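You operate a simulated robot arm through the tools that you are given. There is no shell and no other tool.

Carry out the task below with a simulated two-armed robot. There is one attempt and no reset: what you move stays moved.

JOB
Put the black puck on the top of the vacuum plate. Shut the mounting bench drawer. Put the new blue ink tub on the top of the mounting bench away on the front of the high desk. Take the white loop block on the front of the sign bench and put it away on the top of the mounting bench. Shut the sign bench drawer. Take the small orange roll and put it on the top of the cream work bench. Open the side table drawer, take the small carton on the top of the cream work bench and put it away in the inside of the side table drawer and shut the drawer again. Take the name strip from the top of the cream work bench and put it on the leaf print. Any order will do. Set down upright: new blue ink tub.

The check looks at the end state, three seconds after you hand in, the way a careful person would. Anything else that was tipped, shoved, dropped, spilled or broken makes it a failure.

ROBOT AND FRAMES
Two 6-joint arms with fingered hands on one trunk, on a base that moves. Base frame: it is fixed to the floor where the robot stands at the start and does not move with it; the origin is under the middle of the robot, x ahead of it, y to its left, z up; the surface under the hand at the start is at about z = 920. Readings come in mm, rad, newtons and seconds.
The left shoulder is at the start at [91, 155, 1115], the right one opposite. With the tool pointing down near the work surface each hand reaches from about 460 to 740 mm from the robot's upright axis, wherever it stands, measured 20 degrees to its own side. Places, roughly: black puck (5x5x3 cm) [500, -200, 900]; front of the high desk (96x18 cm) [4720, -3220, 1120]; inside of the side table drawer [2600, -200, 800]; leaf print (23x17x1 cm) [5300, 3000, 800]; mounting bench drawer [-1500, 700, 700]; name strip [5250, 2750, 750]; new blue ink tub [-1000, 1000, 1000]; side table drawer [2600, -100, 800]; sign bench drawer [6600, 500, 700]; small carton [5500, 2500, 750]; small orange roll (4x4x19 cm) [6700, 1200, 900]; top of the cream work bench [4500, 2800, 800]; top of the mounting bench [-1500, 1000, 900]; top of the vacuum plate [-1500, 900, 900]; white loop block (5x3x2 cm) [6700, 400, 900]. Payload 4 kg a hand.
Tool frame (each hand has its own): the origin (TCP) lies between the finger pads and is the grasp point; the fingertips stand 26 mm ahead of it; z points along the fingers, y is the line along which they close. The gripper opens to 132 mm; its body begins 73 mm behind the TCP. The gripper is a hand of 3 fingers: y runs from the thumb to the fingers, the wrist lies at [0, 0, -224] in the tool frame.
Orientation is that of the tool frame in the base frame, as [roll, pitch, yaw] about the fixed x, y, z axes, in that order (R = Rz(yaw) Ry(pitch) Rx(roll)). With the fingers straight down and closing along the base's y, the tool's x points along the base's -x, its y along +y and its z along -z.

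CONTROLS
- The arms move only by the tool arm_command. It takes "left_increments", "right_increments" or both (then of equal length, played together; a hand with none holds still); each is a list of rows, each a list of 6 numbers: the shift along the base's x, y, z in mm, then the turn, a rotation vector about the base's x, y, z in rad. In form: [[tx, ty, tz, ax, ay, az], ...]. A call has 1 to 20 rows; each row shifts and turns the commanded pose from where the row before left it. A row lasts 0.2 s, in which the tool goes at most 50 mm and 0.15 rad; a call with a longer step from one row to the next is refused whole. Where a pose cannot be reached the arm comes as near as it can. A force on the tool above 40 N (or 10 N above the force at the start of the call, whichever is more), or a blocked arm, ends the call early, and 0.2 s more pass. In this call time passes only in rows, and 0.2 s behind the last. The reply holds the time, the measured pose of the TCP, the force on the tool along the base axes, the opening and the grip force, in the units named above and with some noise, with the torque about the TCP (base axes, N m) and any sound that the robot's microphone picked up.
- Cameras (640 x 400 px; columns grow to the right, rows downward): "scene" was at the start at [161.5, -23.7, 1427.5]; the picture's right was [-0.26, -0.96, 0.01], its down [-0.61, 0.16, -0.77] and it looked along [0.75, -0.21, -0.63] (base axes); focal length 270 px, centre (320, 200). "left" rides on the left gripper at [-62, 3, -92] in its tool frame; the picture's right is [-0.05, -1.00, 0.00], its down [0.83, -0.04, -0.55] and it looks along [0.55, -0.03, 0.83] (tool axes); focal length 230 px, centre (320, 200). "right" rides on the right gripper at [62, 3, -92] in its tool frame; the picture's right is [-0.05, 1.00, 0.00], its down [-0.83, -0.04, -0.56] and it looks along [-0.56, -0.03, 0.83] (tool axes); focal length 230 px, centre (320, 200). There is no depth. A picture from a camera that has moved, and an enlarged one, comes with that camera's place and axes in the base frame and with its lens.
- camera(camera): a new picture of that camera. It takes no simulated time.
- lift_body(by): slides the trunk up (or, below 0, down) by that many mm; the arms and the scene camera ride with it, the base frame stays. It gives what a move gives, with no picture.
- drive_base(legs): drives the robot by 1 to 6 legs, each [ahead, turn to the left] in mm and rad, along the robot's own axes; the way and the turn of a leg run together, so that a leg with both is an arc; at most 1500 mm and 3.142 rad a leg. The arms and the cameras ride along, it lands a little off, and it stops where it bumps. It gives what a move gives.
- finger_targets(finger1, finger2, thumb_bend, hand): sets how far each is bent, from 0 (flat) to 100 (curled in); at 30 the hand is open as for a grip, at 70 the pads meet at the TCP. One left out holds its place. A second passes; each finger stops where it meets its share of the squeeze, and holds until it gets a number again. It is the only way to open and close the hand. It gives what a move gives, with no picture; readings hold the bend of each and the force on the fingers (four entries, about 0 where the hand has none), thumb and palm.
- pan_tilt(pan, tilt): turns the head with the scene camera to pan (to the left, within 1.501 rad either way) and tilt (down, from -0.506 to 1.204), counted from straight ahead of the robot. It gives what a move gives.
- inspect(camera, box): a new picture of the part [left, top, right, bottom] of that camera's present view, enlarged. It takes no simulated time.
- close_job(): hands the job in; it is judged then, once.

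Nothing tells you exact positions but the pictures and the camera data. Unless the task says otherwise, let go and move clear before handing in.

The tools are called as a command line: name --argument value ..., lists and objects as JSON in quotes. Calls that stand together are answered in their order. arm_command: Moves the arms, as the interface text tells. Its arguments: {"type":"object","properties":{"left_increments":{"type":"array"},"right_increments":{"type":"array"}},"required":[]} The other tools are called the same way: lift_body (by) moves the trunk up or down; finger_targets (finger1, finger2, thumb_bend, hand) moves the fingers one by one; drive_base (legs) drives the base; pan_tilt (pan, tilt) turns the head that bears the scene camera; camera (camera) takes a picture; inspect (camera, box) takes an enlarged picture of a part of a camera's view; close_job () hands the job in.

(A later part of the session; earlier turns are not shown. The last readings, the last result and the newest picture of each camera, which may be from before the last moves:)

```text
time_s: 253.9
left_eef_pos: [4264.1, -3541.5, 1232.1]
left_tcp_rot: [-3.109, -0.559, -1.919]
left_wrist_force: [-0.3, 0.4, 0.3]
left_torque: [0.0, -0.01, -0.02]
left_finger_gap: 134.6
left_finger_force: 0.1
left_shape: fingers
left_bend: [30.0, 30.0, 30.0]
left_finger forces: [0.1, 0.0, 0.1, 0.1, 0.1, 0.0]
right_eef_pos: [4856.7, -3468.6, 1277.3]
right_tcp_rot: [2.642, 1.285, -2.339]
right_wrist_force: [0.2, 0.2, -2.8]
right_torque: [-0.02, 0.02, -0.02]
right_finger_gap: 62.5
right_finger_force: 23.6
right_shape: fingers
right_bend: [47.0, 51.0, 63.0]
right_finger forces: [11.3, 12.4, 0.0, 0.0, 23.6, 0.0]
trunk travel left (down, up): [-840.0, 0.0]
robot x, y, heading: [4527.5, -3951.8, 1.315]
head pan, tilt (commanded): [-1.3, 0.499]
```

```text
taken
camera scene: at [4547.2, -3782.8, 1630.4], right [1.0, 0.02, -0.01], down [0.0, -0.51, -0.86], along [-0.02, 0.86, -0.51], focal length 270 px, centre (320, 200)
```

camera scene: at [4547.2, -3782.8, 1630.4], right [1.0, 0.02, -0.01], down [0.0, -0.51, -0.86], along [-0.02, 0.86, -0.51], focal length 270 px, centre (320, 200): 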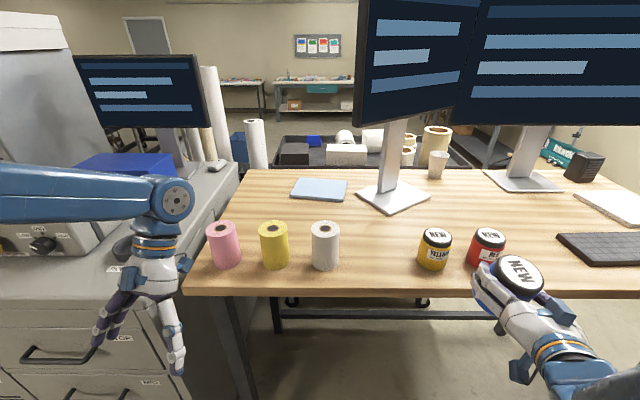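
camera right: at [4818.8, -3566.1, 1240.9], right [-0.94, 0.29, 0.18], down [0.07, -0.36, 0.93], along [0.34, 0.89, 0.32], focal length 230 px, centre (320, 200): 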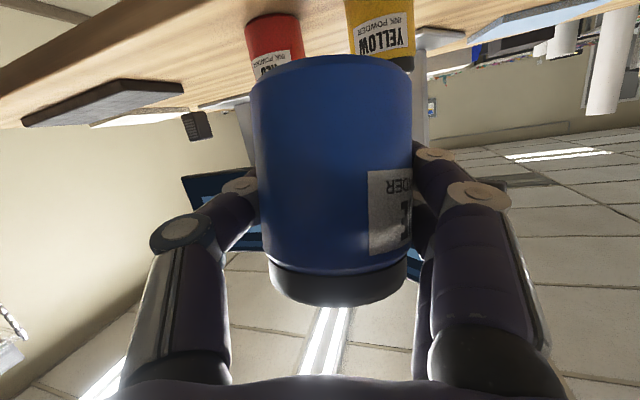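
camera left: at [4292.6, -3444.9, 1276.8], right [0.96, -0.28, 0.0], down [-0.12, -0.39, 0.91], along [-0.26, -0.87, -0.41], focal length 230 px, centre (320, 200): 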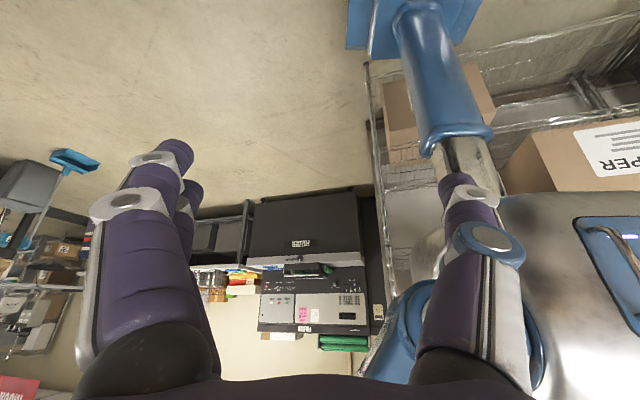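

The head cannot pan: the folded right arm is pressing against the head — that is what blocked the turn. I extend the right arm forward a little (staying above the desk edge) and level the tub again.

arm_command --right_increments '[[4, 14, -2, -0.037, -0.012, 0], [4, 14, -2, -0.037, -0.012, 0], [4, 14, -2, -0.037, -0.012, 0], [4, 14, -2, -0.037, -0.012, 0], [4, 14, -2, -0.037, -0.012, 0], [2, 10, -2, -0.037, -0.012, 0]]'

pan_tilt --pan -0.35 --tilt 0.6

camera --camera "scene"

camera --camera "right"

```text
time_s: 255.3
left_eef_pos: [4264.1, -3541.7, 1231.4]
left_tcp_rot: [-3.112, -0.559, -1.919]
left_wrist_force: [0.1, -0.4, -0.9]
left_torque: [0.04, 0.0, 0.01]
left_finger_gap: 134.8
left_finger_force: 0.1
left_shape: fingers
left_bend: [30.0, 30.0, 30.0]
left_finger forces: [0.0, 0.0, 0.1, 0.1, 0.0, 0.0]
right_eef_pos: [4882.6, -3412.6, 1241.5]
right_tcp_rot: [-3.045, 1.063, -1.799]
right_wrist_force: [0.0, 0.1, -2.5]
right_torque: [-0.06, -0.03, 0.0]
right_finger_gap: 62.5
right_finger_force: 23.5
right_shape: fingers
right_bend: [47.0, 51.0, 63.0]
right_finger forces: [11.5, 12.4, 0.0, 0.1, 23.4, 0.1]
trunk travel left (down, up): [-840.0, 0.0]
robot x, y, heading: [4524.9, -3948.8, 1.318]
head pan, tilt (commanded): [-1.3, 0.499]
```

```text
time_s: 256.6
left_eef_pos: [4264.6, -3540.8, 1232.0]
left_tcp_rot: [-3.11, -0.558, -1.919]
left_wrist_force: [-0.1, 0.4, 0.1]
left_torque: [-0.01, 0.01, 0.03]
left_finger_gap: 134.4
left_finger_force: 0.0
left_shape: fingers
left_bend: [30.0, 30.0, 30.0]
left_finger forces: [0.0, 0.0, 0.0, 0.0, 0.0, 0.1]
right_eef_pos: [4879.8, -3412.0, 1241.8]
right_tcp_rot: [-3.049, 1.067, -1.802]
right_wrist_force: [0.2, 0.2, -2.8]
right_torque: [0.01, 0.03, 0.01]
right_finger_gap: 62.2
right_finger_force: 23.7
right_shape: fingers
right_bend: [47.0, 51.0, 63.0]
right_finger forces: [11.5, 12.6, 0.1, 0.1, 23.3, 0.0]
trunk travel left (down, up): [-840.0, 0.0]
robot x, y, heading: [4527.6, -3952.4, 1.312]
head pan, tilt (commanded): [-0.351, 0.6]
```

```text
taken
camera scene: at [4599.6, -3800.7, 1623.3], right [0.82, -0.57, 0.01], down [-0.33, -0.48, -0.81], along [0.47, 0.67, -0.58], focal length 270 px, centre (320, 200)
```

scene: 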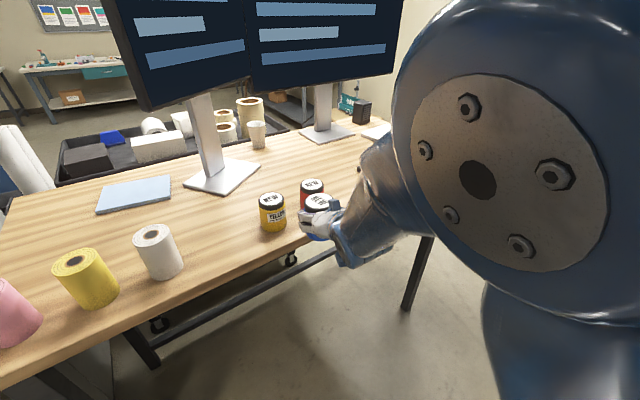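

```text
taken
camera right: at [4843.5, -3517.1, 1231.2], right [-0.94, 0.33, 0.0], down [-0.03, -0.08, 1.0], along [0.33, 0.94, 0.09], focal length 230 px, centre (320, 200)
```

right: 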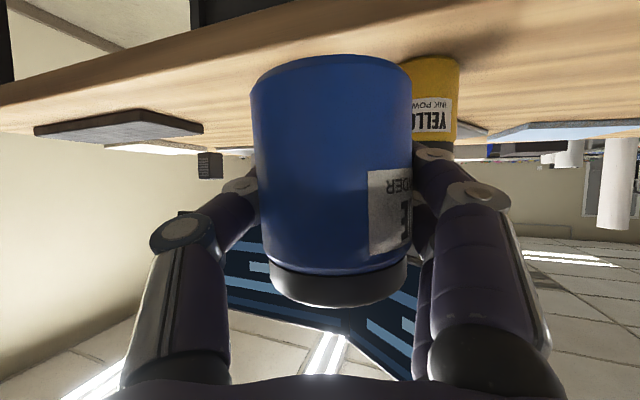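

The head is free again and the tub is nearly level. I finish the turn to face the desk squarely.

drive_base --legs '[[0, 0.258]]'

pan_tilt --pan -0.1 --tilt 0.65

camera --camera "scene"

camera --camera "right"

```text
time_s: 257.9
left_eef_pos: [4169.9, -3610.8, 1239.1]
left_tcp_rot: [-3.115, -0.532, -1.659]
left_wrist_force: [0.2, -0.4, 0.0]
left_torque: [0.03, 0.02, 0.01]
left_finger_gap: 134.4
left_finger_force: 0.0
left_shape: fingers
left_bend: [30.0, 30.0, 30.0]
left_finger forces: [0.0, 0.0, 0.0, 0.0, 0.0, 0.0]
right_eef_pos: [4732.3, -3339.7, 1241.5]
right_tcp_rot: [-3.047, 1.068, -1.544]
right_wrist_force: [0.0, 0.5, -3.1]
right_torque: [0.01, 0.0, -0.01]
right_finger_gap: 62.1
right_finger_force: 22.6
right_shape: fingers
right_bend: [47.0, 51.0, 63.0]
right_finger forces: [11.1, 12.4, 0.1, 0.0, 22.8, 0.0]
trunk travel left (down, up): [-840.0, 0.0]
robot x, y, heading: [4527.4, -3950.6, 1.572]
head pan, tilt (commanded): [-0.351, 0.6]
```

```text
time_s: 258.7
left_eef_pos: [4170.8, -3639.2, 1225.3]
left_tcp_rot: [-3.108, -0.607, -1.667]
left_wrist_force: [-0.3, 0.3, -1.2]
left_torque: [0.04, -0.02, 0.01]
left_finger_gap: 134.7
left_finger_force: 0.1
left_shape: fingers
left_bend: [30.0, 30.0, 30.0]
left_finger forces: [0.0, 0.1, 0.0, 0.0, 0.1, 0.0]
right_eef_pos: [4733.7, -3362.1, 1250.9]
right_tcp_rot: [-3.048, 1.083, -1.546]
right_wrist_force: [0.2, -0.7, -2.4]
right_torque: [-0.01, -0.05, 0.01]
right_finger_gap: 62.4
right_finger_force: 24.3
right_shape: fingers
right_bend: [47.0, 51.0, 63.0]
right_finger forces: [11.6, 12.5, 0.0, 0.1, 23.4, 0.0]
trunk travel left (down, up): [-840.0, 0.0]
robot x, y, heading: [4527.9, -3947.6, 1.573]
head pan, tilt (commanded): [-0.099, 0.649]
```

```text
taken
camera scene: at [4538.2, -3783.9, 1619.0], right [1.0, -0.1, 0.0], down [-0.06, -0.62, -0.78], along [0.08, 0.78, -0.62], focal length 270 px, centre (320, 200)
```

scene: 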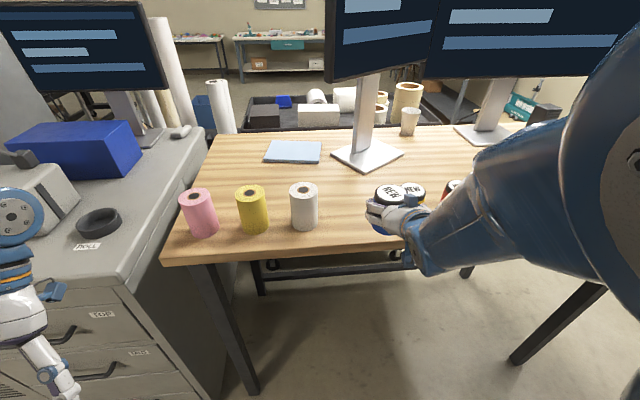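

```text
taken
camera right: at [4724.9, -3471.6, 1239.0], right [-1.0, 0.08, 0.0], down [-0.01, -0.1, 0.99], along [0.08, 0.99, 0.1], focal length 230 px, centre (320, 200)
```

right: 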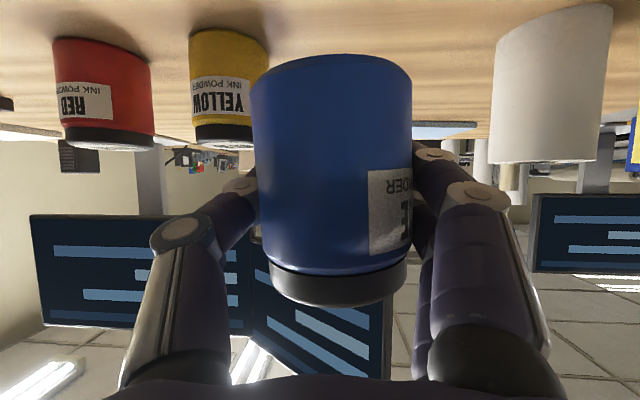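

The tub hovers in front of the gap between the white roll (x≈4548) and the yellow tub (x≈4838). I centre at x≈4698, level it and move it in over the desk.

arm_command --right_increments '[[-9, 10, 0, 0.01, 0.01, 0], [-9, 15, 0, 0.01, 0.01, 0], [-9, 20, 0, 0.01, 0.01, 0], [-8, 20, 0, 0.01, 0.01, 0], [0, 20, -5, 0, 0, 0], [0, 20, -10, 0, 0, 0], [0, 7, -10, 0, 0, 0], [0, 0, 0, 0, 0, 0]]'

camera --camera "scene"

camera --camera "right"

```text
time_s: 260.5
left_eef_pos: [4170.2, -3638.6, 1224.2]
left_tcp_rot: [-3.108, -0.607, -1.667]
left_wrist_force: [0.4, 0.2, 0.6]
left_torque: [-0.01, 0.0, -0.03]
left_finger_gap: 134.8
left_finger_force: 0.0
left_shape: fingers
left_bend: [30.0, 30.0, 30.0]
left_finger forces: [0.0, 0.1, 0.1, 0.0, 0.0, 0.0]
right_eef_pos: [4696.5, -3249.6, 1226.1]
right_tcp_rot: [-3.136, 1.122, -1.622]
right_wrist_force: [0.8, 0.4, -3.1]
right_torque: [-0.02, -0.02, 0.01]
right_finger_gap: 62.0
right_finger_force: 23.4
right_shape: fingers
right_bend: [47.0, 51.0, 63.0]
right_finger forces: [11.4, 12.6, 0.0, 0.1, 23.4, 0.0]
trunk travel left (down, up): [-840.0, 0.0]
robot x, y, heading: [4528.5, -3952.6, 1.574]
head pan, tilt (commanded): [-0.099, 0.649]
```

```text
taken
camera scene: at [4537.2, -3784.4, 1619.0], right [1.0, -0.1, 0.0], down [-0.06, -0.62, -0.78], along [0.08, 0.78, -0.62], focal length 270 px, centre (320, 200)
```

scene: 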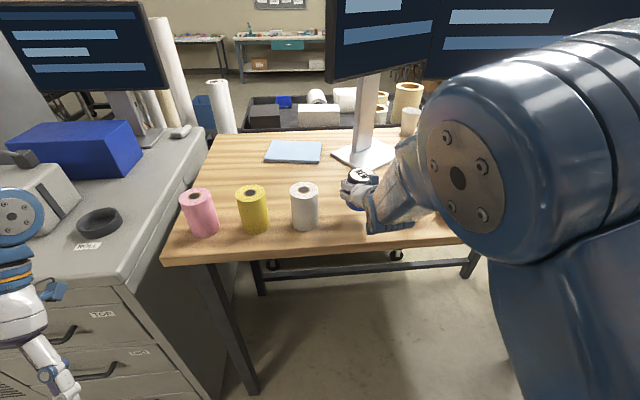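

```text
taken
camera right: at [4687.8, -3359.2, 1209.8], right [-1.0, 0.08, 0.04], down [0.03, -0.14, 0.99], along [0.09, 0.99, 0.14], focal length 230 px, centre (320, 200)
```

right: 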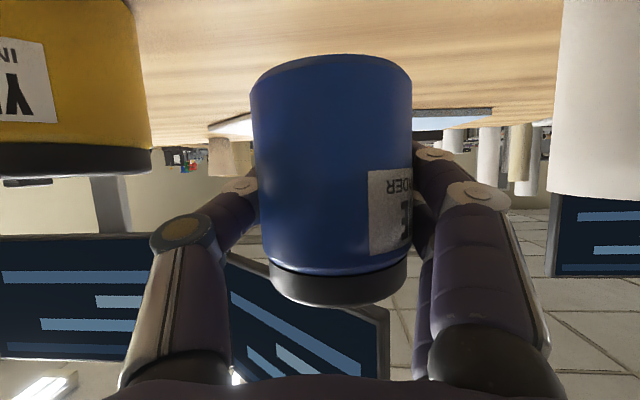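

The tub is upright in the middle of the gap. I lower it toward the desk top in small steps.

arm_command --right_increments '[[-3, 0, -12, 0, 0, 0], [-3, 0, -12, 0, 0, 0], [0, 0, -10, 0, 0, 0], [0, 0, -6, 0, 0, 0], [0, 0, 0, 0, 0, 0]]'

camera --camera "right"

inspect --camera "scene" --box '[280, 140, 440, 250]'

```text
time_s: 261.7
left_eef_pos: [4171.3, -3639.1, 1224.9]
left_tcp_rot: [-3.109, -0.606, -1.666]
left_wrist_force: [-0.4, -0.7, 0.2]
left_torque: [-0.01, 0.0, 0.03]
left_finger_gap: 134.8
left_finger_force: 0.2
left_shape: fingers
left_bend: [30.0, 30.0, 30.0]
left_finger forces: [0.1, 0.1, 0.0, 0.0, 0.1, 0.0]
right_eef_pos: [4691.9, -3250.2, 1187.1]
right_tcp_rot: [-3.134, 1.124, -1.625]
right_wrist_force: [0.2, 0.8, -2.5]
right_torque: [-0.02, -0.05, -0.01]
right_finger_gap: 62.5
right_finger_force: 24.0
right_shape: fingers
right_bend: [47.0, 51.0, 63.0]
right_finger forces: [11.3, 12.5, 0.1, 0.0, 23.4, 0.0]
trunk travel left (down, up): [-840.0, 0.0]
robot x, y, heading: [4529.8, -3952.4, 1.573]
head pan, tilt (commanded): [-0.099, 0.649]
```

```text
taken
camera right: at [4681.5, -3359.0, 1170.4], right [-1.0, 0.08, 0.04], down [0.03, -0.14, 0.99], along [0.09, 0.99, 0.14], focal length 230 px, centre (320, 200)
```

right: 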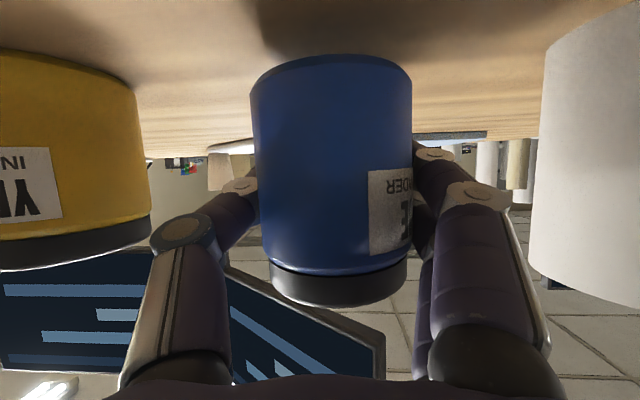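

```text
3.64 times, centred on (360, 195) of scene
camera zoom: at [4537.3, -3784.1, 1619.0], right [1.0, -0.1, 0.0], down [-0.06, -0.62, -0.78], along [0.08, 0.78, -0.62], focal length 983 px, centre (174, 218)
```

zoom: 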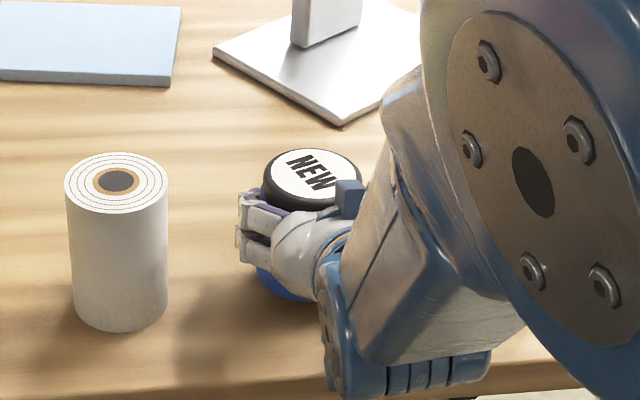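

arm_command --right_increments '[[0, 0, -4, 0, 0, 0], [0, 0, -4, 0, 0, 0], [0, 0, 0, 0, 0, 0]]'

camera --camera "right"

```text
time_s: 262.5
left_eef_pos: [4171.4, -3639.2, 1224.2]
left_tcp_rot: [-3.109, -0.605, -1.666]
left_wrist_force: [-1.1, -0.1, -0.2]
left_torque: [0.02, 0.01, 0.01]
left_finger_gap: 134.7
left_finger_force: 0.0
left_shape: fingers
left_bend: [30.0, 30.0, 30.0]
left_finger forces: [0.1, 0.1, 0.1, 0.0, 0.0, 0.1]
right_eef_pos: [4691.0, -3248.6, 1178.8]
right_tcp_rot: [-3.136, 1.124, -1.625]
right_wrist_force: [-0.5, -0.6, -2.7]
right_torque: [0.0, -0.04, 0.0]
right_finger_gap: 61.9
right_finger_force: 23.6
right_shape: fingers
right_bend: [47.0, 51.0, 63.0]
right_finger forces: [11.5, 12.6, 0.0, 0.0, 23.4, 0.1]
trunk travel left (down, up): [-840.0, 0.0]
robot x, y, heading: [4526.5, -3950.2, 1.576]
head pan, tilt (commanded): [-0.099, 0.649]
```

```text
taken
camera right: at [4681.5, -3358.9, 1162.5], right [-1.0, 0.08, 0.04], down [0.03, -0.14, 0.99], along [0.09, 0.99, 0.14], focal length 230 px, centre (320, 200)
```

right: 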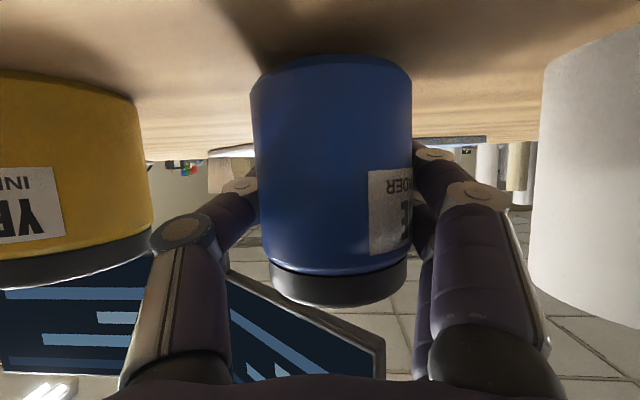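

arm_command --right_increments '[[0, 0, -3, 0, 0, 0], [0, 0, -3, 0, 0, 0], [0, 0, 0, 0, 0, 0]]'

camera --camera "right"

```text
time_s: 263.3
left_eef_pos: [4170.4, -3639.5, 1225.4]
left_tcp_rot: [-3.108, -0.605, -1.665]
left_wrist_force: [1.0, 0.2, -0.1]
left_torque: [-0.02, -0.01, -0.02]
left_finger_gap: 134.8
left_finger_force: 0.1
left_shape: fingers
left_bend: [30.0, 30.0, 30.0]
left_finger forces: [0.0, 0.0, 0.0, 0.0, 0.0, 0.0]
right_eef_pos: [4692.2, -3250.2, 1173.8]
right_tcp_rot: [-3.136, 1.125, -1.625]
right_wrist_force: [0.4, -0.2, -3.4]
right_torque: [-0.02, 0.01, 0.03]
right_finger_gap: 62.5
right_finger_force: 24.0
right_shape: fingers
right_bend: [47.0, 51.0, 63.0]
right_finger forces: [11.3, 12.5, 0.0, 0.1, 23.5, 0.1]
trunk travel left (down, up): [-840.0, 0.0]
robot x, y, heading: [4529.4, -3953.0, 1.574]
head pan, tilt (commanded): [-0.099, 0.649]
```

```text
taken
camera right: at [4681.6, -3359.0, 1156.7], right [-1.0, 0.08, 0.04], down [0.03, -0.14, 0.99], along [0.09, 0.99, 0.14], focal length 230 px, centre (320, 200)
```

right: 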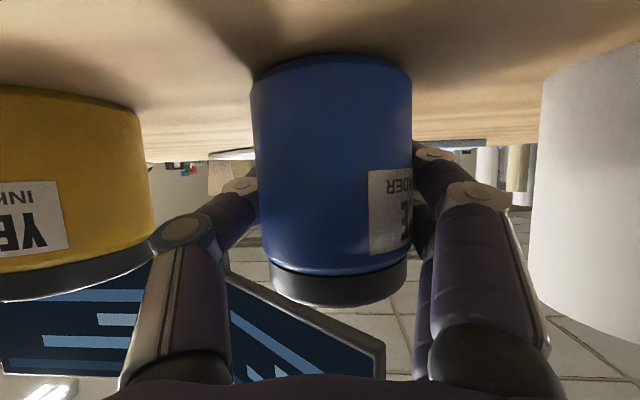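

arm_command --right_increments '[[0, 0, -3, 0, 0, 0], [0, 0, -2, 0, 0, 0], [0, 0, 0, 0, 0, 0]]'

arm_command --right_increments '[[0, 0, -2, 0, 0, 0], [0, 0, -2, 0, 0, 0], [0, 0, 0, 0, 0, 0]]'

camera --camera "right"

```text
time_s: 264.1
left_eef_pos: [4170.4, -3639.8, 1224.9]
left_tcp_rot: [-3.109, -0.603, -1.666]
left_wrist_force: [0.0, 0.3, 0.3]
left_torque: [0.01, 0.01, 0.0]
left_finger_gap: 134.7
left_finger_force: 0.1
left_shape: fingers
left_bend: [30.0, 30.0, 30.0]
left_finger forces: [0.0, 0.1, 0.0, 0.0, 0.0, 0.0]
right_eef_pos: [4690.6, -3249.8, 1171.6]
right_tcp_rot: [-3.137, 1.129, -1.626]
right_wrist_force: [1.9, 3.0, 12.1]
right_torque: [0.17, 0.31, -0.07]
right_finger_gap: 62.4
right_finger_force: 24.3
right_shape: fingers
right_bend: [47.0, 51.0, 63.0]
right_finger forces: [11.6, 12.2, 0.0, 0.0, 24.5, 0.0]
trunk travel left (down, up): [-840.0, 0.0]
robot x, y, heading: [4523.8, -3948.6, 1.578]
head pan, tilt (commanded): [-0.099, 0.649]
```

```text
time_s: 264.9
left_eef_pos: [4170.3, -3641.3, 1225.5]
left_tcp_rot: [-3.109, -0.601, -1.666]
left_wrist_force: [-0.2, -0.7, -0.5]
left_torque: [-0.01, 0.02, 0.0]
left_finger_gap: 134.4
left_finger_force: 0.1
left_shape: fingers
left_bend: [30.0, 30.0, 30.0]
left_finger forces: [0.0, 0.1, 0.0, 0.1, 0.0, 0.1]
right_eef_pos: [4691.4, -3249.9, 1169.0]
right_tcp_rot: [-3.139, 1.137, -1.629]
right_wrist_force: [5.1, 9.6, 31.1]
right_torque: [0.47, 0.29, -0.17]
right_finger_gap: 62.3
right_finger_force: 25.3
right_shape: fingers
right_bend: [48.0, 51.0, 63.0]
right_finger forces: [11.3, 12.4, 0.0, 0.0, 26.5, 0.1]
trunk travel left (down, up): [-840.0, 0.0]
robot x, y, heading: [4527.3, -3952.0, 1.575]
head pan, tilt (commanded): [-0.099, 0.649]
```

```text
taken
camera right: at [4681.1, -3359.9, 1151.8], right [-1.0, 0.08, 0.05], down [0.03, -0.16, 0.99], along [0.09, 0.98, 0.15], focal length 230 px, centre (320, 200)
```

right: 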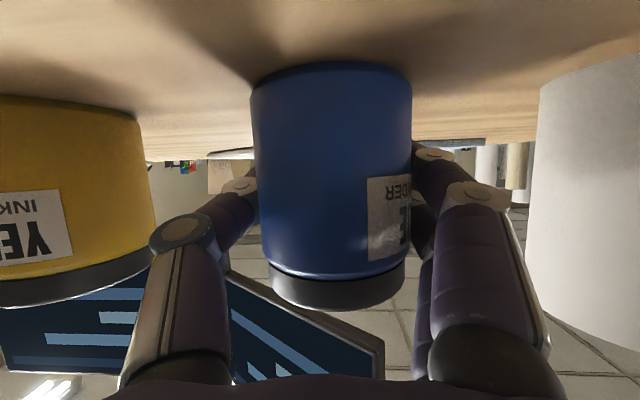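

The tub stands on the desk (31 N). I relieve the load slightly and open the fingers moderately.

arm_command --right_increments '[[0, 0, 2, 0, 0, 0], [0, 0, 1, 0, 0, 0]]'

finger_targets --hand "right" --finger1 42 --finger2 42 --thumb_bend 46

camera --camera "right"

inspect --camera "scene" --box '[280, 140, 440, 250]'

```text
time_s: 265.5
left_eef_pos: [4170.0, -3640.8, 1224.4]
left_tcp_rot: [-3.109, -0.601, -1.668]
left_wrist_force: [-0.6, -0.4, 0.0]
left_torque: [0.0, 0.05, 0.01]
left_finger_gap: 134.6
left_finger_force: 0.1
left_shape: fingers
left_bend: [30.0, 30.0, 30.0]
left_finger forces: [0.0, 0.0, 0.0, 0.0, 0.0, 0.1]
right_eef_pos: [4690.5, -3250.2, 1171.3]
right_tcp_rot: [-3.137, 1.131, -1.625]
right_wrist_force: [3.8, 10.3, 25.1]
right_torque: [0.39, 0.26, -0.16]
right_finger_gap: 62.7
right_finger_force: 24.8
right_shape: fingers
right_bend: [48.0, 51.0, 63.0]
right_finger forces: [11.9, 12.5, 0.1, 0.0, 26.1, 0.0]
trunk travel left (down, up): [-840.0, 0.0]
robot x, y, heading: [4528.6, -3952.1, 1.571]
head pan, tilt (commanded): [-0.099, 0.649]
```

```text
time_s: 266.5
left_eef_pos: [4169.3, -3639.5, 1224.2]
left_tcp_rot: [-3.109, -0.606, -1.668]
left_wrist_force: [0.2, 0.0, 0.2]
left_torque: [-0.01, 0.0, 0.01]
left_finger_gap: 134.8
left_finger_force: 0.1
left_shape: fingers
left_bend: [30.0, 30.0, 30.0]
left_finger forces: [0.1, 0.1, 0.0, 0.1, 0.0, 0.0]
right_eef_pos: [4691.9, -3250.3, 1166.9]
right_tcp_rot: [-3.135, 1.123, -1.624]
right_wrist_force: [0.1, 0.3, 0.2]
right_torque: [0.01, 0.02, -0.01]
right_finger_gap: 87.6
right_finger_force: 0.0
right_shape: fingers
right_bend: [42.0, 42.0, 46.0]
right_finger forces: [0.0, 0.1, 0.0, 0.0, 0.1, 0.1]
trunk travel left (down, up): [-840.0, 0.0]
robot x, y, heading: [4528.6, -3950.0, 1.577]
head pan, tilt (commanded): [-0.099, 0.649]
```

```text
taken
camera right: at [4681.4, -3359.3, 1150.3], right [-1.0, 0.08, 0.04], down [0.03, -0.14, 0.99], along [0.09, 0.99, 0.14], focal length 230 px, centre (320, 200)
```

right: 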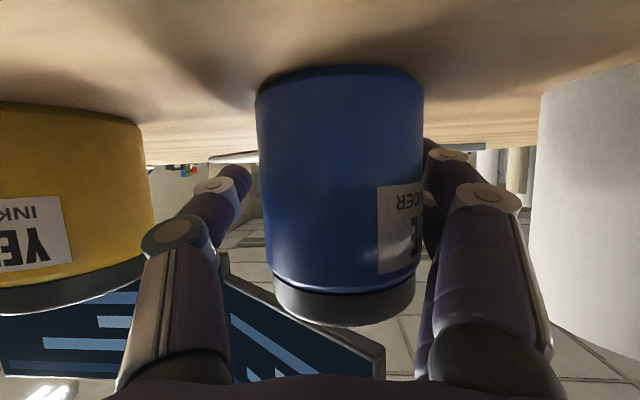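

```text
3.64 times, centred on (360, 195) of scene
camera zoom: at [4537.4, -3784.0, 1619.0], right [1.0, -0.1, 0.0], down [-0.06, -0.62, -0.78], along [0.08, 0.78, -0.62], focal length 983 px, centre (174, 218)
```

zoom: 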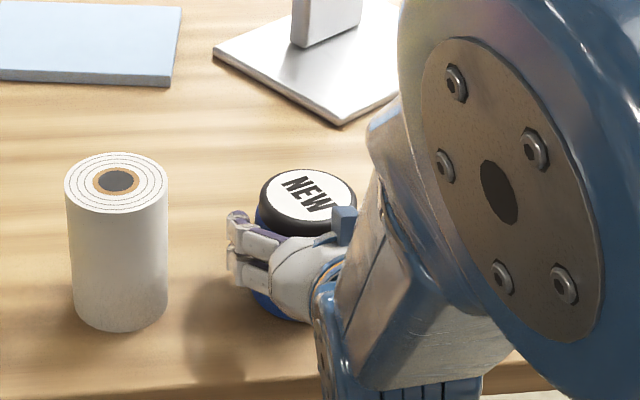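

The tub stands upright on its own, free of the hand. I open slightly more on the finger side and withdraw backwards and up along the tool axis.

finger_targets --hand "right" --finger1 37 --finger2 37 --thumb_bend 42

arm_command --right_increments '[[0, -9, 4, 0, 0, 0], [-1, -18, 8, 0, 0, 0], [-1, -22, 10, 0, 0, 0], [-1, -27, 13, 0, 0, 0], [-2, -27, 13, 0, 0, 0], [-2, -27, 13, 0, 0, 0], [-2, -27, 13, 0, 0, 0]]'

camera --camera "scene"

camera --camera "right"

```text
time_s: 267.5
left_eef_pos: [4171.2, -3640.7, 1223.3]
left_tcp_rot: [-3.109, -0.603, -1.666]
left_wrist_force: [0.1, -0.2, 0.6]
left_torque: [0.01, 0.01, -0.02]
left_finger_gap: 134.6
left_finger_force: 0.0
left_shape: fingers
left_bend: [30.0, 30.0, 30.0]
left_finger forces: [0.1, 0.0, 0.0, 0.0, 0.0, 0.0]
right_eef_pos: [4690.5, -3249.8, 1168.2]
right_tcp_rot: [-3.134, 1.123, -1.625]
right_wrist_force: [-0.1, -0.1, 0.2]
right_torque: [0.01, -0.01, 0.0]
right_finger_gap: 102.7
right_finger_force: 0.1
right_shape: fingers
right_bend: [37.0, 37.0, 42.0]
right_finger forces: [0.0, 0.0, 0.0, 0.1, 0.0, 0.1]
trunk travel left (down, up): [-840.0, 0.0]
robot x, y, heading: [4528.7, -3947.8, 1.575]
head pan, tilt (commanded): [-0.099, 0.649]
```

```text
time_s: 269.1
left_eef_pos: [4169.8, -3640.9, 1224.1]
left_tcp_rot: [-3.108, -0.603, -1.668]
left_wrist_force: [0.0, -0.1, -0.4]
left_torque: [0.03, -0.02, 0.0]
left_finger_gap: 134.4
left_finger_force: 0.0
left_shape: fingers
left_bend: [30.0, 30.0, 30.0]
left_finger forces: [0.0, 0.0, 0.0, 0.0, 0.1, 0.1]
right_eef_pos: [4726.3, -3393.9, 1237.9]
right_tcp_rot: [2.991, 1.102, -1.777]
right_wrist_force: [0.4, 0.6, 0.3]
right_torque: [0.0, 0.01, -0.01]
right_finger_gap: 102.6
right_finger_force: 0.1
right_shape: fingers
right_bend: [37.0, 37.0, 42.0]
right_finger forces: [0.1, 0.1, 0.0, 0.0, 0.0, 0.0]
right hand out of reach, approached as far as the arm can: row 4, 5, 6, 7
trunk travel left (down, up): [-840.0, 0.0]
robot x, y, heading: [4526.4, -3949.0, 1.578]
head pan, tilt (commanded): [-0.099, 0.649]
```

```text
taken
camera scene: at [4538.2, -3787.2, 1619.6], right [0.99, -0.1, 0.0], down [-0.06, -0.61, -0.79], along [0.08, 0.78, -0.62], focal length 270 px, centre (320, 200)
```

scene: 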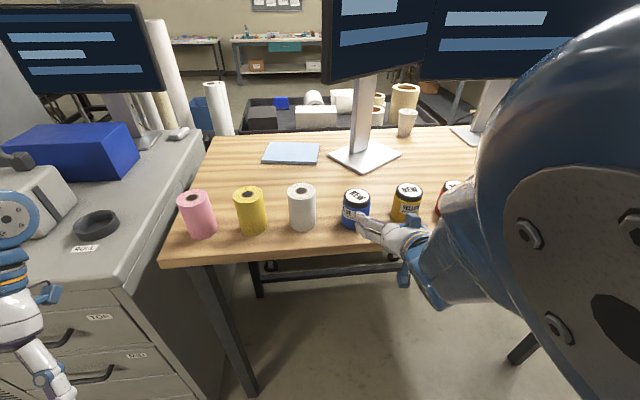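

```text
taken
camera right: at [4713.4, -3503.2, 1223.7], right [-0.99, 0.1, 0.11], down [0.1, -0.13, 0.99], along [0.11, 0.99, 0.12], focal length 230 px, centre (320, 200)
```

right: 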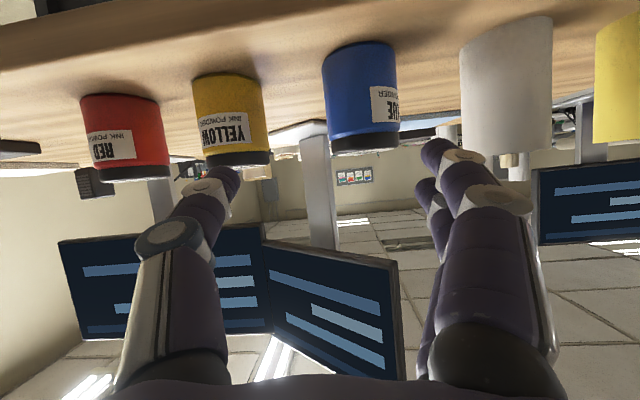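

The blue tub stands upright in the row on the high desk. Now I bring the right hand back to pointing down so that the arm unfolds from the head.

arm_command --right_increments '[[2, -2, 0, -0.1375, 0, 0], [2, -2, 0, -0.1375, 0, 0], [2, -2, 0, -0.1375, 0, 0], [2, -2, 0, -0.1375, 0, 0], [2, -2, 0, -0.1375, 0, 0], [2, -2, 0, -0.1375, 0, 0], [2, -2, 0, -0.1375, 0, 0], [2, -2, 0, -0.1375, 0, 0]]'

camera --camera "scene"

camera --camera "right"

```text
time_s: 270.9
left_eef_pos: [4168.9, -3638.4, 1224.4]
left_tcp_rot: [-3.107, -0.604, -1.666]
left_wrist_force: [-0.4, -1.0, -0.5]
left_torque: [0.0, -0.01, -0.02]
left_finger_gap: 134.7
left_finger_force: 0.0
left_shape: fingers
left_bend: [30.0, 30.0, 30.0]
left_finger forces: [0.0, 0.0, 0.1, 0.0, 0.1, 0.0]
right_eef_pos: [4695.9, -3408.2, 1232.6]
right_tcp_rot: [3.109, 0.277, -1.597]
right_wrist_force: [0.3, 1.2, -0.3]
right_torque: [-0.01, -0.01, 0.05]
right_finger_gap: 102.6
right_finger_force: 0.0
right_shape: fingers
right_bend: [37.0, 37.0, 42.0]
right_finger forces: [0.0, 0.0, 0.0, 0.0, 0.0, 0.1]
right hand out of reach, approached as far as the arm can: row 3, 4, 5, 8
trunk travel left (down, up): [-840.0, 0.0]
robot x, y, heading: [4530.6, -3950.2, 1.577]
head pan, tilt (commanded): [-0.099, 0.649]
```

```text
taken
camera scene: at [4536.1, -3783.6, 1618.9], right [1.0, -0.1, 0.0], down [-0.06, -0.62, -0.78], along [0.08, 0.78, -0.62], focal length 270 px, centre (320, 200)
```

scene: 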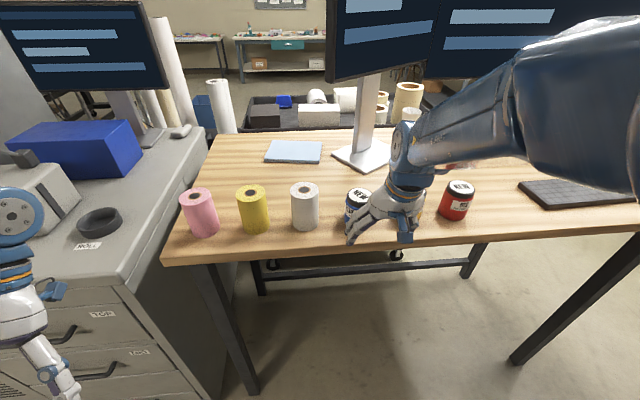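

```text
taken
camera right: at [4694.1, -3493.7, 1305.9], right [-1.0, 0.07, 0.05], down [0.08, 0.65, 0.76], along [0.02, 0.76, -0.65], focal length 230 px, centre (320, 200)
```

right: 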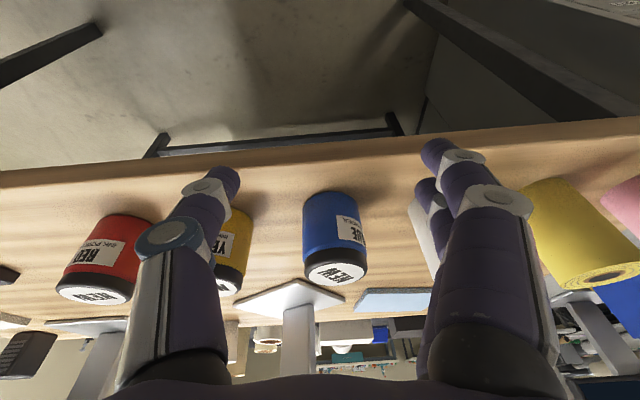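

I finish levelling the right hand and turn right (east) to leave along the aisle around the desk's far end.

arm_command --right_increments '[[25, -4, 0, -0.1, 0, 0], [25, -4, 0, -0.1, 0, 0], [25, -4, 0, -0.077, 0, 0], [0, 0, 0, 0, 0, 0]]'

drive_base --legs '[[0, -1.45]]'

lift_body --by -190

pan_tilt --pan 0.0 --tilt 0.35

camera --camera "scene"

```text
time_s: 271.9
left_eef_pos: [4170.5, -3641.2, 1223.6]
left_tcp_rot: [-3.108, -0.604, -1.668]
left_wrist_force: [-0.6, 0.5, 0.8]
left_torque: [-0.02, 0.02, 0.02]
left_finger_gap: 134.7
left_finger_force: 0.0
left_shape: fingers
left_bend: [30.0, 30.0, 30.0]
left_finger forces: [0.0, 0.0, 0.2, 0.1, 0.0, 0.0]
right_eef_pos: [4684.6, -3455.9, 1216.3]
right_tcp_rot: [3.112, -0.001, -1.597]
right_wrist_force: [0.7, 0.2, -0.2]
right_torque: [0.01, 0.0, -0.02]
right_finger_gap: 102.3
right_finger_force: 0.0
right_shape: fingers
right_bend: [37.0, 37.0, 42.0]
right_finger forces: [0.0, 0.0, 0.0, 0.1, 0.0, 0.1]
right hand out of reach, approached as far as the arm can: row 1, 2, 3
trunk travel left (down, up): [-840.0, 0.0]
robot x, y, heading: [4526.8, -3952.3, 1.576]
head pan, tilt (commanded): [-0.099, 0.649]
```

```text
time_s: 276.1
left_eef_pos: [4799.8, -3554.0, 1231.5]
left_tcp_rot: [-3.114, -0.573, -3.104]
left_wrist_force: [0.0, 0.1, -0.5]
left_torque: [0.02, 0.0, 0.01]
left_finger_gap: 134.5
left_finger_force: 0.0
left_shape: fingers
left_bend: [30.0, 30.0, 30.0]
left_finger forces: [0.1, 0.1, 0.1, 0.1, 0.0, 0.0]
right_eef_pos: [5038.2, -4033.4, 1214.2]
right_tcp_rot: [3.104, 0.01, -3.034]
right_wrist_force: [0.9, 1.0, 0.5]
right_torque: [-0.03, 0.03, -0.01]
right_finger_gap: 102.7
right_finger_force: 0.1
right_shape: fingers
right_bend: [37.0, 37.0, 42.0]
right_finger forces: [0.0, 0.0, 0.1, 0.0, 0.1, 0.0]
trunk travel left (down, up): [-840.0, 0.0]
robot x, y, heading: [4526.4, -3941.5, 0.136]
head pan, tilt (commanded): [-0.099, 0.649]
```

```text
time_s: 278.2
left_eef_pos: [4774.6, -3559.3, 1029.9]
left_tcp_rot: [-3.108, -0.635, -3.111]
left_wrist_force: [0.4, -0.2, 0.2]
left_torque: [0.02, -0.01, 0.0]
left_finger_gap: 134.5
left_finger_force: 0.1
left_shape: fingers
left_bend: [30.0, 30.0, 30.0]
left_finger forces: [0.1, 0.0, 0.1, 0.0, 0.0, 0.1]
right_eef_pos: [5017.1, -4036.8, 1032.9]
right_tcp_rot: [3.105, 0.028, -3.038]
right_wrist_force: [0.4, 0.1, 0.3]
right_torque: [-0.02, -0.01, 0.04]
right_finger_gap: 102.9
right_finger_force: 0.1
right_shape: fingers
right_bend: [37.0, 37.0, 42.0]
right_finger forces: [0.1, 0.0, 0.0, 0.1, 0.0, 0.0]
trunk travel left (down, up): [-650.0, 190.0]
robot x, y, heading: [4528.3, -3936.8, 0.133]
head pan, tilt (commanded): [-0.099, 0.649]
```

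```text
time_s: 279.0
left_eef_pos: [4774.8, -3558.3, 1029.3]
left_tcp_rot: [-3.107, -0.635, -3.113]
left_wrist_force: [0.5, 0.0, 0.2]
left_torque: [0.02, 0.0, 0.02]
left_finger_gap: 134.3
left_finger_force: 0.2
left_shape: fingers
left_bend: [30.0, 30.0, 30.0]
left_finger forces: [0.0, 0.1, 0.1, 0.0, 0.1, 0.0]
right_eef_pos: [5017.2, -4036.5, 1033.6]
right_tcp_rot: [3.104, 0.028, -3.036]
right_wrist_force: [0.1, 0.1, -0.6]
right_torque: [-0.01, -0.03, -0.01]
right_finger_gap: 103.3
right_finger_force: 0.0
right_shape: fingers
right_bend: [37.0, 37.0, 42.0]
right_finger forces: [0.0, 0.1, 0.0, 0.1, 0.1, 0.0]
trunk travel left (down, up): [-650.0, 190.0]
robot x, y, heading: [4524.1, -3941.2, 0.133]
head pan, tilt (commanded): [0.0, 0.351]
```

```text
taken
camera scene: at [4699.0, -3918.1, 1455.9], right [0.13, -0.99, 0.0], down [-0.36, -0.05, -0.93], along [0.92, 0.13, -0.36], focal length 270 px, centre (320, 200)
```

scene: 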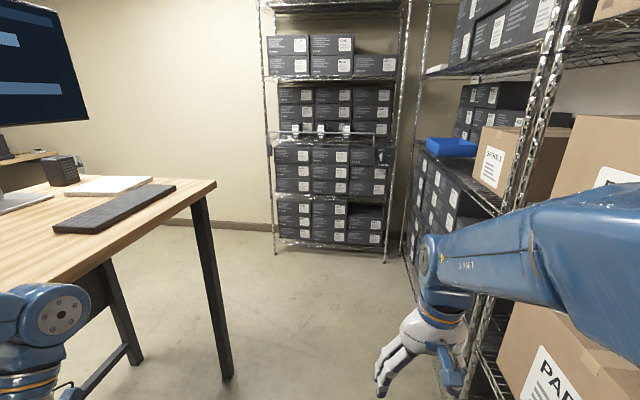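

The tub job is done. I restore the left arm to a normal posture and drive east past the desk's end.

arm_command --left_increments '[[35, -12, 10, 0.014, -0.105, 0], [40, -14, 12, 0.014, -0.105, 0], [40, -14, 12, 0.014, -0.105, 0], [40, -14, 12, 0.014, -0.105, 0], [40, -14, 12, 0.014, -0.105, 0], [39, -14, 12, 0.014, -0.104, 0]]'

drive_base --legs '[[1000, 0], [540, 0], [0, 1.44]]'

pan_tilt --pan 0.2 --tilt 0.3

camera --camera "scene"

```text
time_s: 280.4
left_eef_pos: [5020.5, -3640.8, 1114.3]
left_tcp_rot: [3.109, 0.08, -3.09]
left_wrist_force: [-0.1, -0.2, -0.5]
left_torque: [0.02, 0.02, -0.03]
left_finger_gap: 134.7
left_finger_force: 0.1
left_shape: fingers
left_bend: [30.0, 30.0, 30.0]
left_finger forces: [0.1, 0.0, 0.1, 0.1, 0.0, 0.0]
left hand out of reach, approached as far as the arm can: row 1
right_eef_pos: [5018.8, -4037.0, 1032.6]
right_tcp_rot: [3.103, 0.028, -3.037]
right_wrist_force: [-0.1, -0.4, 0.6]
right_torque: [0.02, 0.02, -0.04]
right_finger_gap: 103.0
right_finger_force: 0.1
right_shape: fingers
right_bend: [37.0, 37.0, 42.0]
right_finger forces: [0.0, 0.0, 0.0, 0.0, 0.0, 0.0]
trunk travel left (down, up): [-650.0, 190.0]
robot x, y, heading: [4530.2, -3938.6, 0.136]
head pan, tilt (commanded): [0.0, 0.351]
```

```text
time_s: 292.1
left_eef_pos: [5815.2, -3207.0, 1115.1]
left_tcp_rot: [3.113, 0.076, -1.642]
left_wrist_force: [0.6, 0.2, -0.4]
left_torque: [0.01, -0.02, -0.02]
left_finger_gap: 134.4
left_finger_force: 0.0
left_shape: fingers
left_bend: [30.0, 30.0, 30.0]
left_finger forces: [0.0, 0.0, 0.0, 0.0, 0.1, 0.0]
right_eef_pos: [6209.8, -3259.0, 1032.6]
right_tcp_rot: [3.105, 0.029, -1.588]
right_wrist_force: [0.9, 1.3, 0.0]
right_torque: [-0.01, 0.03, 0.02]
right_finger_gap: 103.0
right_finger_force: 0.0
right_shape: fingers
right_bend: [37.0, 37.0, 42.0]
right_finger forces: [0.1, 0.0, 0.0, 0.0, 0.1, 0.1]
trunk travel left (down, up): [-650.0, 190.0]
robot x, y, heading: [6064.9, -3732.3, 1.581]
head pan, tilt (commanded): [0.0, 0.351]
```

```text
time_s: 292.8
left_eef_pos: [5813.9, -3230.0, 1123.5]
left_tcp_rot: [3.111, 0.097, -1.642]
left_wrist_force: [0.4, -0.6, 0.1]
left_torque: [0.01, -0.03, 0.03]
left_finger_gap: 134.0
left_finger_force: 0.0
left_shape: fingers
left_bend: [30.0, 30.0, 30.0]
left_finger forces: [0.1, 0.0, 0.0, 0.0, 0.1, 0.0]
right_eef_pos: [6209.9, -3283.6, 1017.8]
right_tcp_rot: [3.103, -0.023, -1.591]
right_wrist_force: [0.1, -0.8, 0.8]
right_torque: [0.02, -0.03, 0.0]
right_finger_gap: 103.1
right_finger_force: 0.0
right_shape: fingers
right_bend: [37.0, 37.0, 42.0]
right_finger forces: [0.0, 0.1, 0.0, 0.0, 0.0, 0.0]
trunk travel left (down, up): [-650.0, 190.0]
robot x, y, heading: [6064.9, -3733.1, 1.583]
head pan, tilt (commanded): [0.201, 0.3]
```

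```text
taken
camera scene: at [6071.8, -3563.9, 1465.9], right [0.99, -0.1, 0.0], down [-0.02, -0.26, -0.97], along [0.1, 0.96, -0.26], focal length 270 px, centre (320, 200)
```

scene: 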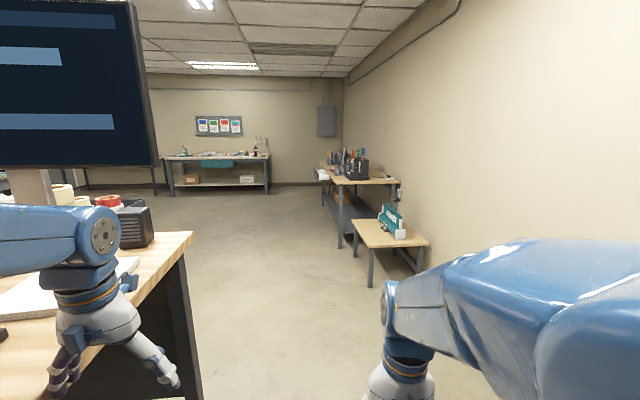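

The sign bench is along the right wall ahead. To keep the left elbow away from the desk monitor I swing out to the right first, then drive north.

drive_base --legs '[[0, -0.583], [500, 0], [0, 0.571], [1100, 0], [0, 0.12]]'

pan_tilt --pan -0.4 --tilt 0.35

camera --camera "scene"

```text
time_s: 304.9
left_eef_pos: [6018.4, -1742.5, 1123.9]
left_tcp_rot: [3.111, 0.094, -1.527]
left_wrist_force: [0.2, 0.3, -0.7]
left_torque: [0.01, -0.02, -0.03]
left_finger_gap: 134.2
left_finger_force: 0.0
left_shape: fingers
left_bend: [30.0, 30.0, 30.0]
left_finger forces: [0.1, 0.1, 0.0, 0.0, 0.0, 0.0]
right_eef_pos: [6414.8, -1747.9, 1034.7]
right_tcp_rot: [3.107, 0.029, -1.476]
right_wrist_force: [-0.4, 0.0, 0.3]
right_torque: [0.02, -0.02, 0.01]
right_finger_gap: 103.1
right_finger_force: 0.1
right_shape: fingers
right_bend: [37.0, 37.0, 42.0]
right_finger forces: [0.0, 0.1, 0.0, 0.0, 0.1, 0.0]
trunk travel left (down, up): [-650.0, 190.0]
robot x, y, heading: [6326.7, -2216.5, 1.699]
head pan, tilt (commanded): [0.201, 0.3]
```

```text
time_s: 305.9
left_eef_pos: [6022.0, -1762.7, 1110.2]
left_tcp_rot: [3.114, 0.059, -1.527]
left_wrist_force: [-0.2, -0.7, 0.4]
left_torque: [-0.01, -0.02, -0.01]
left_finger_gap: 134.5
left_finger_force: 0.0
left_shape: fingers
left_bend: [30.0, 30.0, 30.0]
left_finger forces: [0.2, 0.1, 0.0, 0.1, 0.0, 0.0]
right_eef_pos: [6419.1, -1771.7, 1017.0]
right_tcp_rot: [3.1, -0.028, -1.479]
right_wrist_force: [-0.5, 0.8, -0.2]
right_torque: [0.0, 0.0, -0.02]
right_finger_gap: 103.6
right_finger_force: 0.1
right_shape: fingers
right_bend: [37.0, 37.0, 42.0]
right_finger forces: [0.1, 0.0, 0.0, 0.0, 0.0, 0.0]
trunk travel left (down, up): [-650.0, 190.0]
robot x, y, heading: [6322.7, -2214.5, 1.702]
head pan, tilt (commanded): [-0.4, 0.351]
```

```text
taken
camera scene: at [6292.3, -2049.5, 1460.8], right [0.97, 0.26, 0.0], down [0.08, -0.3, -0.95], along [-0.24, 0.92, -0.31], focal length 270 px, centre (320, 200)
```

scene: 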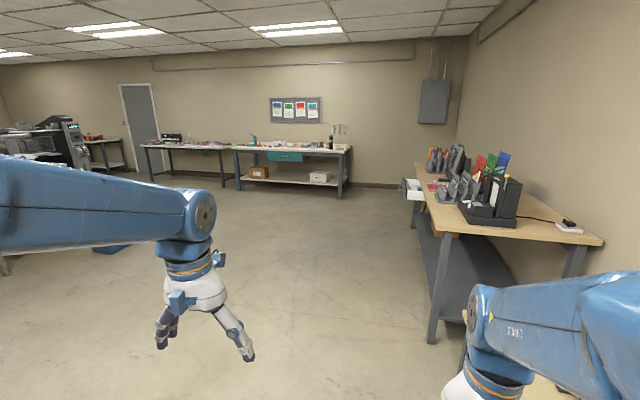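

The right arm has crept inward again and hinders the head. I extend it to a normal posture, then look at the sign bench.

arm_command --right_increments '[[10, 28, 10, 0.01, 0, 0], [12, 36, 10, 0.01, 0, 0], [12, 36, 10, 0.01, 0, 0], [12, 36, 10, 0, 0, 0]]'

pan_tilt --pan -0.5 --tilt 0.35

camera --camera "scene"

inspect --camera "scene" --box '[150, 120, 350, 240]'

```text
time_s: 306.9
left_eef_pos: [6021.7, -1761.4, 1109.4]
left_tcp_rot: [3.114, 0.058, -1.526]
left_wrist_force: [0.0, 0.7, -0.9]
left_torque: [0.03, 0.02, 0.0]
left_finger_gap: 134.3
left_finger_force: 0.1
left_shape: fingers
left_bend: [30.0, 30.0, 30.0]
left_finger forces: [0.0, 0.0, 0.0, 0.0, 0.0, 0.0]
right_eef_pos: [6396.1, -1668.6, 1063.1]
right_tcp_rot: [3.107, 0.076, -1.478]
right_wrist_force: [-0.1, -0.2, -0.1]
right_torque: [-0.01, 0.02, -0.02]
right_finger_gap: 103.4
right_finger_force: 0.0
right_shape: fingers
right_bend: [37.0, 37.0, 42.0]
right_finger forces: [0.1, 0.0, 0.1, 0.1, 0.1, 0.0]
right hand out of reach, approached as far as the arm can: row 2, 3, 4
trunk travel left (down, up): [-650.0, 190.0]
robot x, y, heading: [6325.1, -2217.1, 1.697]
head pan, tilt (commanded): [-0.4, 0.351]
```

```text
time_s: 307.6
left_eef_pos: [6020.8, -1762.2, 1109.7]
left_tcp_rot: [3.114, 0.059, -1.526]
left_wrist_force: [0.9, -0.1, 0.4]
left_torque: [0.01, 0.0, 0.01]
left_finger_gap: 134.2
left_finger_force: 0.1
left_shape: fingers
left_bend: [30.0, 30.0, 30.0]
left_finger forces: [0.1, 0.0, 0.0, 0.0, 0.1, 0.0]
right_eef_pos: [6395.8, -1669.7, 1064.0]
right_tcp_rot: [3.108, 0.079, -1.478]
right_wrist_force: [-0.2, -0.5, 0.5]
right_torque: [0.02, 0.01, -0.01]
right_finger_gap: 103.4
right_finger_force: 0.0
right_shape: fingers
right_bend: [37.0, 37.0, 42.0]
right_finger forces: [0.0, 0.0, 0.0, 0.0, 0.0, 0.0]
trunk travel left (down, up): [-650.0, 190.0]
robot x, y, heading: [6326.2, -2214.8, 1.699]
head pan, tilt (commanded): [-0.499, 0.351]
```

```text
taken
camera scene: at [6349.7, -2053.2, 1456.2], right [0.93, -0.36, 0.01], down [-0.12, -0.34, -0.93], along [0.34, 0.87, -0.36], focal length 270 px, centre (320, 200)
```

scene: 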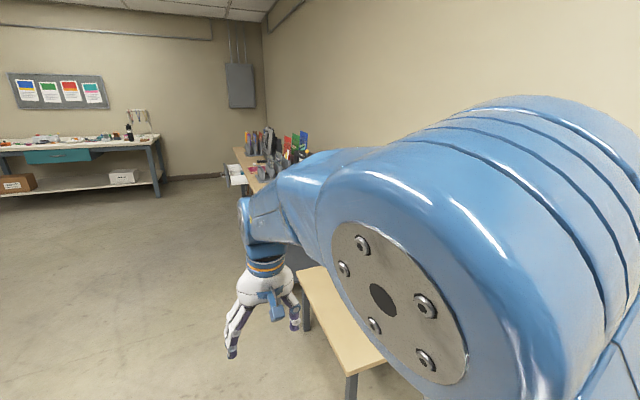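

```text
3.20 times, centred on (250, 180) of scene
camera zoom: at [6349.7, -2053.2, 1456.2], right [0.93, -0.36, 0.01], down [-0.12, -0.34, -0.93], along [0.34, 0.87, -0.36], focal length 865 px, centre (544, 264)
```

zoom: 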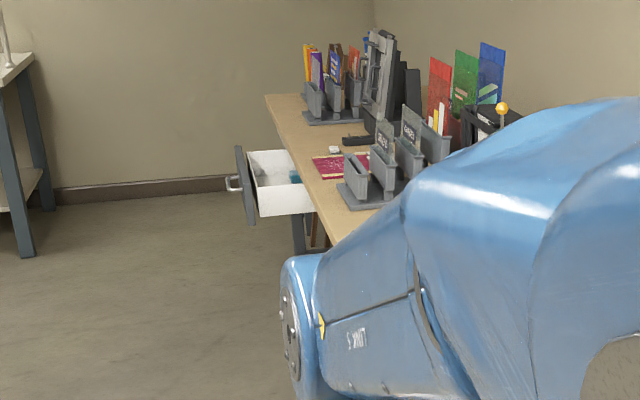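

I move the right hand out to its own side to bring the elbow out of the camera's view.

arm_command --right_increments '[[38, 3, 8, 0, 0, 0], [38, 3, 8, 0, 0, 0], [38, 3, 8, 0, 0, 0], [38, 3, 8, 0, 0, 0], [38, 3, 8, 0, 0, 0], [0, 0, 0, 0, 0, 0]]'

camera --camera "scene"

```text
time_s: 309.0
left_eef_pos: [6021.9, -1763.1, 1110.8]
left_tcp_rot: [3.114, 0.057, -1.528]
left_wrist_force: [0.0, 0.9, -0.1]
left_torque: [0.0, 0.01, 0.03]
left_finger_gap: 134.1
left_finger_force: 0.1
left_shape: fingers
left_bend: [30.0, 30.0, 30.0]
left_finger forces: [0.0, 0.0, 0.0, 0.0, 0.0, 0.0]
right_eef_pos: [6428.2, -1726.5, 1062.6]
right_tcp_rot: [3.106, 0.06, -1.476]
right_wrist_force: [0.0, -0.1, 0.1]
right_torque: [0.03, -0.04, -0.04]
right_finger_gap: 103.3
right_finger_force: 0.0
right_shape: fingers
right_bend: [37.0, 37.0, 42.0]
right_finger forces: [0.1, 0.1, 0.0, 0.0, 0.0, 0.0]
right hand out of reach, approached as far as the arm can: row 1, 2, 3, 4, 5
trunk travel left (down, up): [-650.0, 190.0]
robot x, y, heading: [6325.4, -2215.4, 1.701]
head pan, tilt (commanded): [-0.499, 0.351]
```

```text
taken
camera scene: at [6349.9, -2053.2, 1456.2], right [0.93, -0.36, 0.01], down [-0.12, -0.34, -0.93], along [0.34, 0.87, -0.36], focal length 270 px, centre (320, 200)
```

scene: 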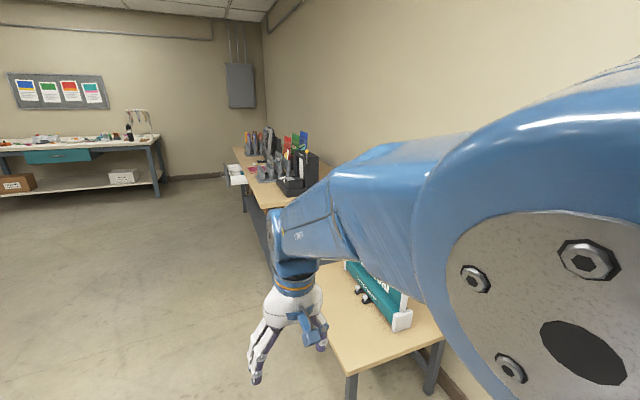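

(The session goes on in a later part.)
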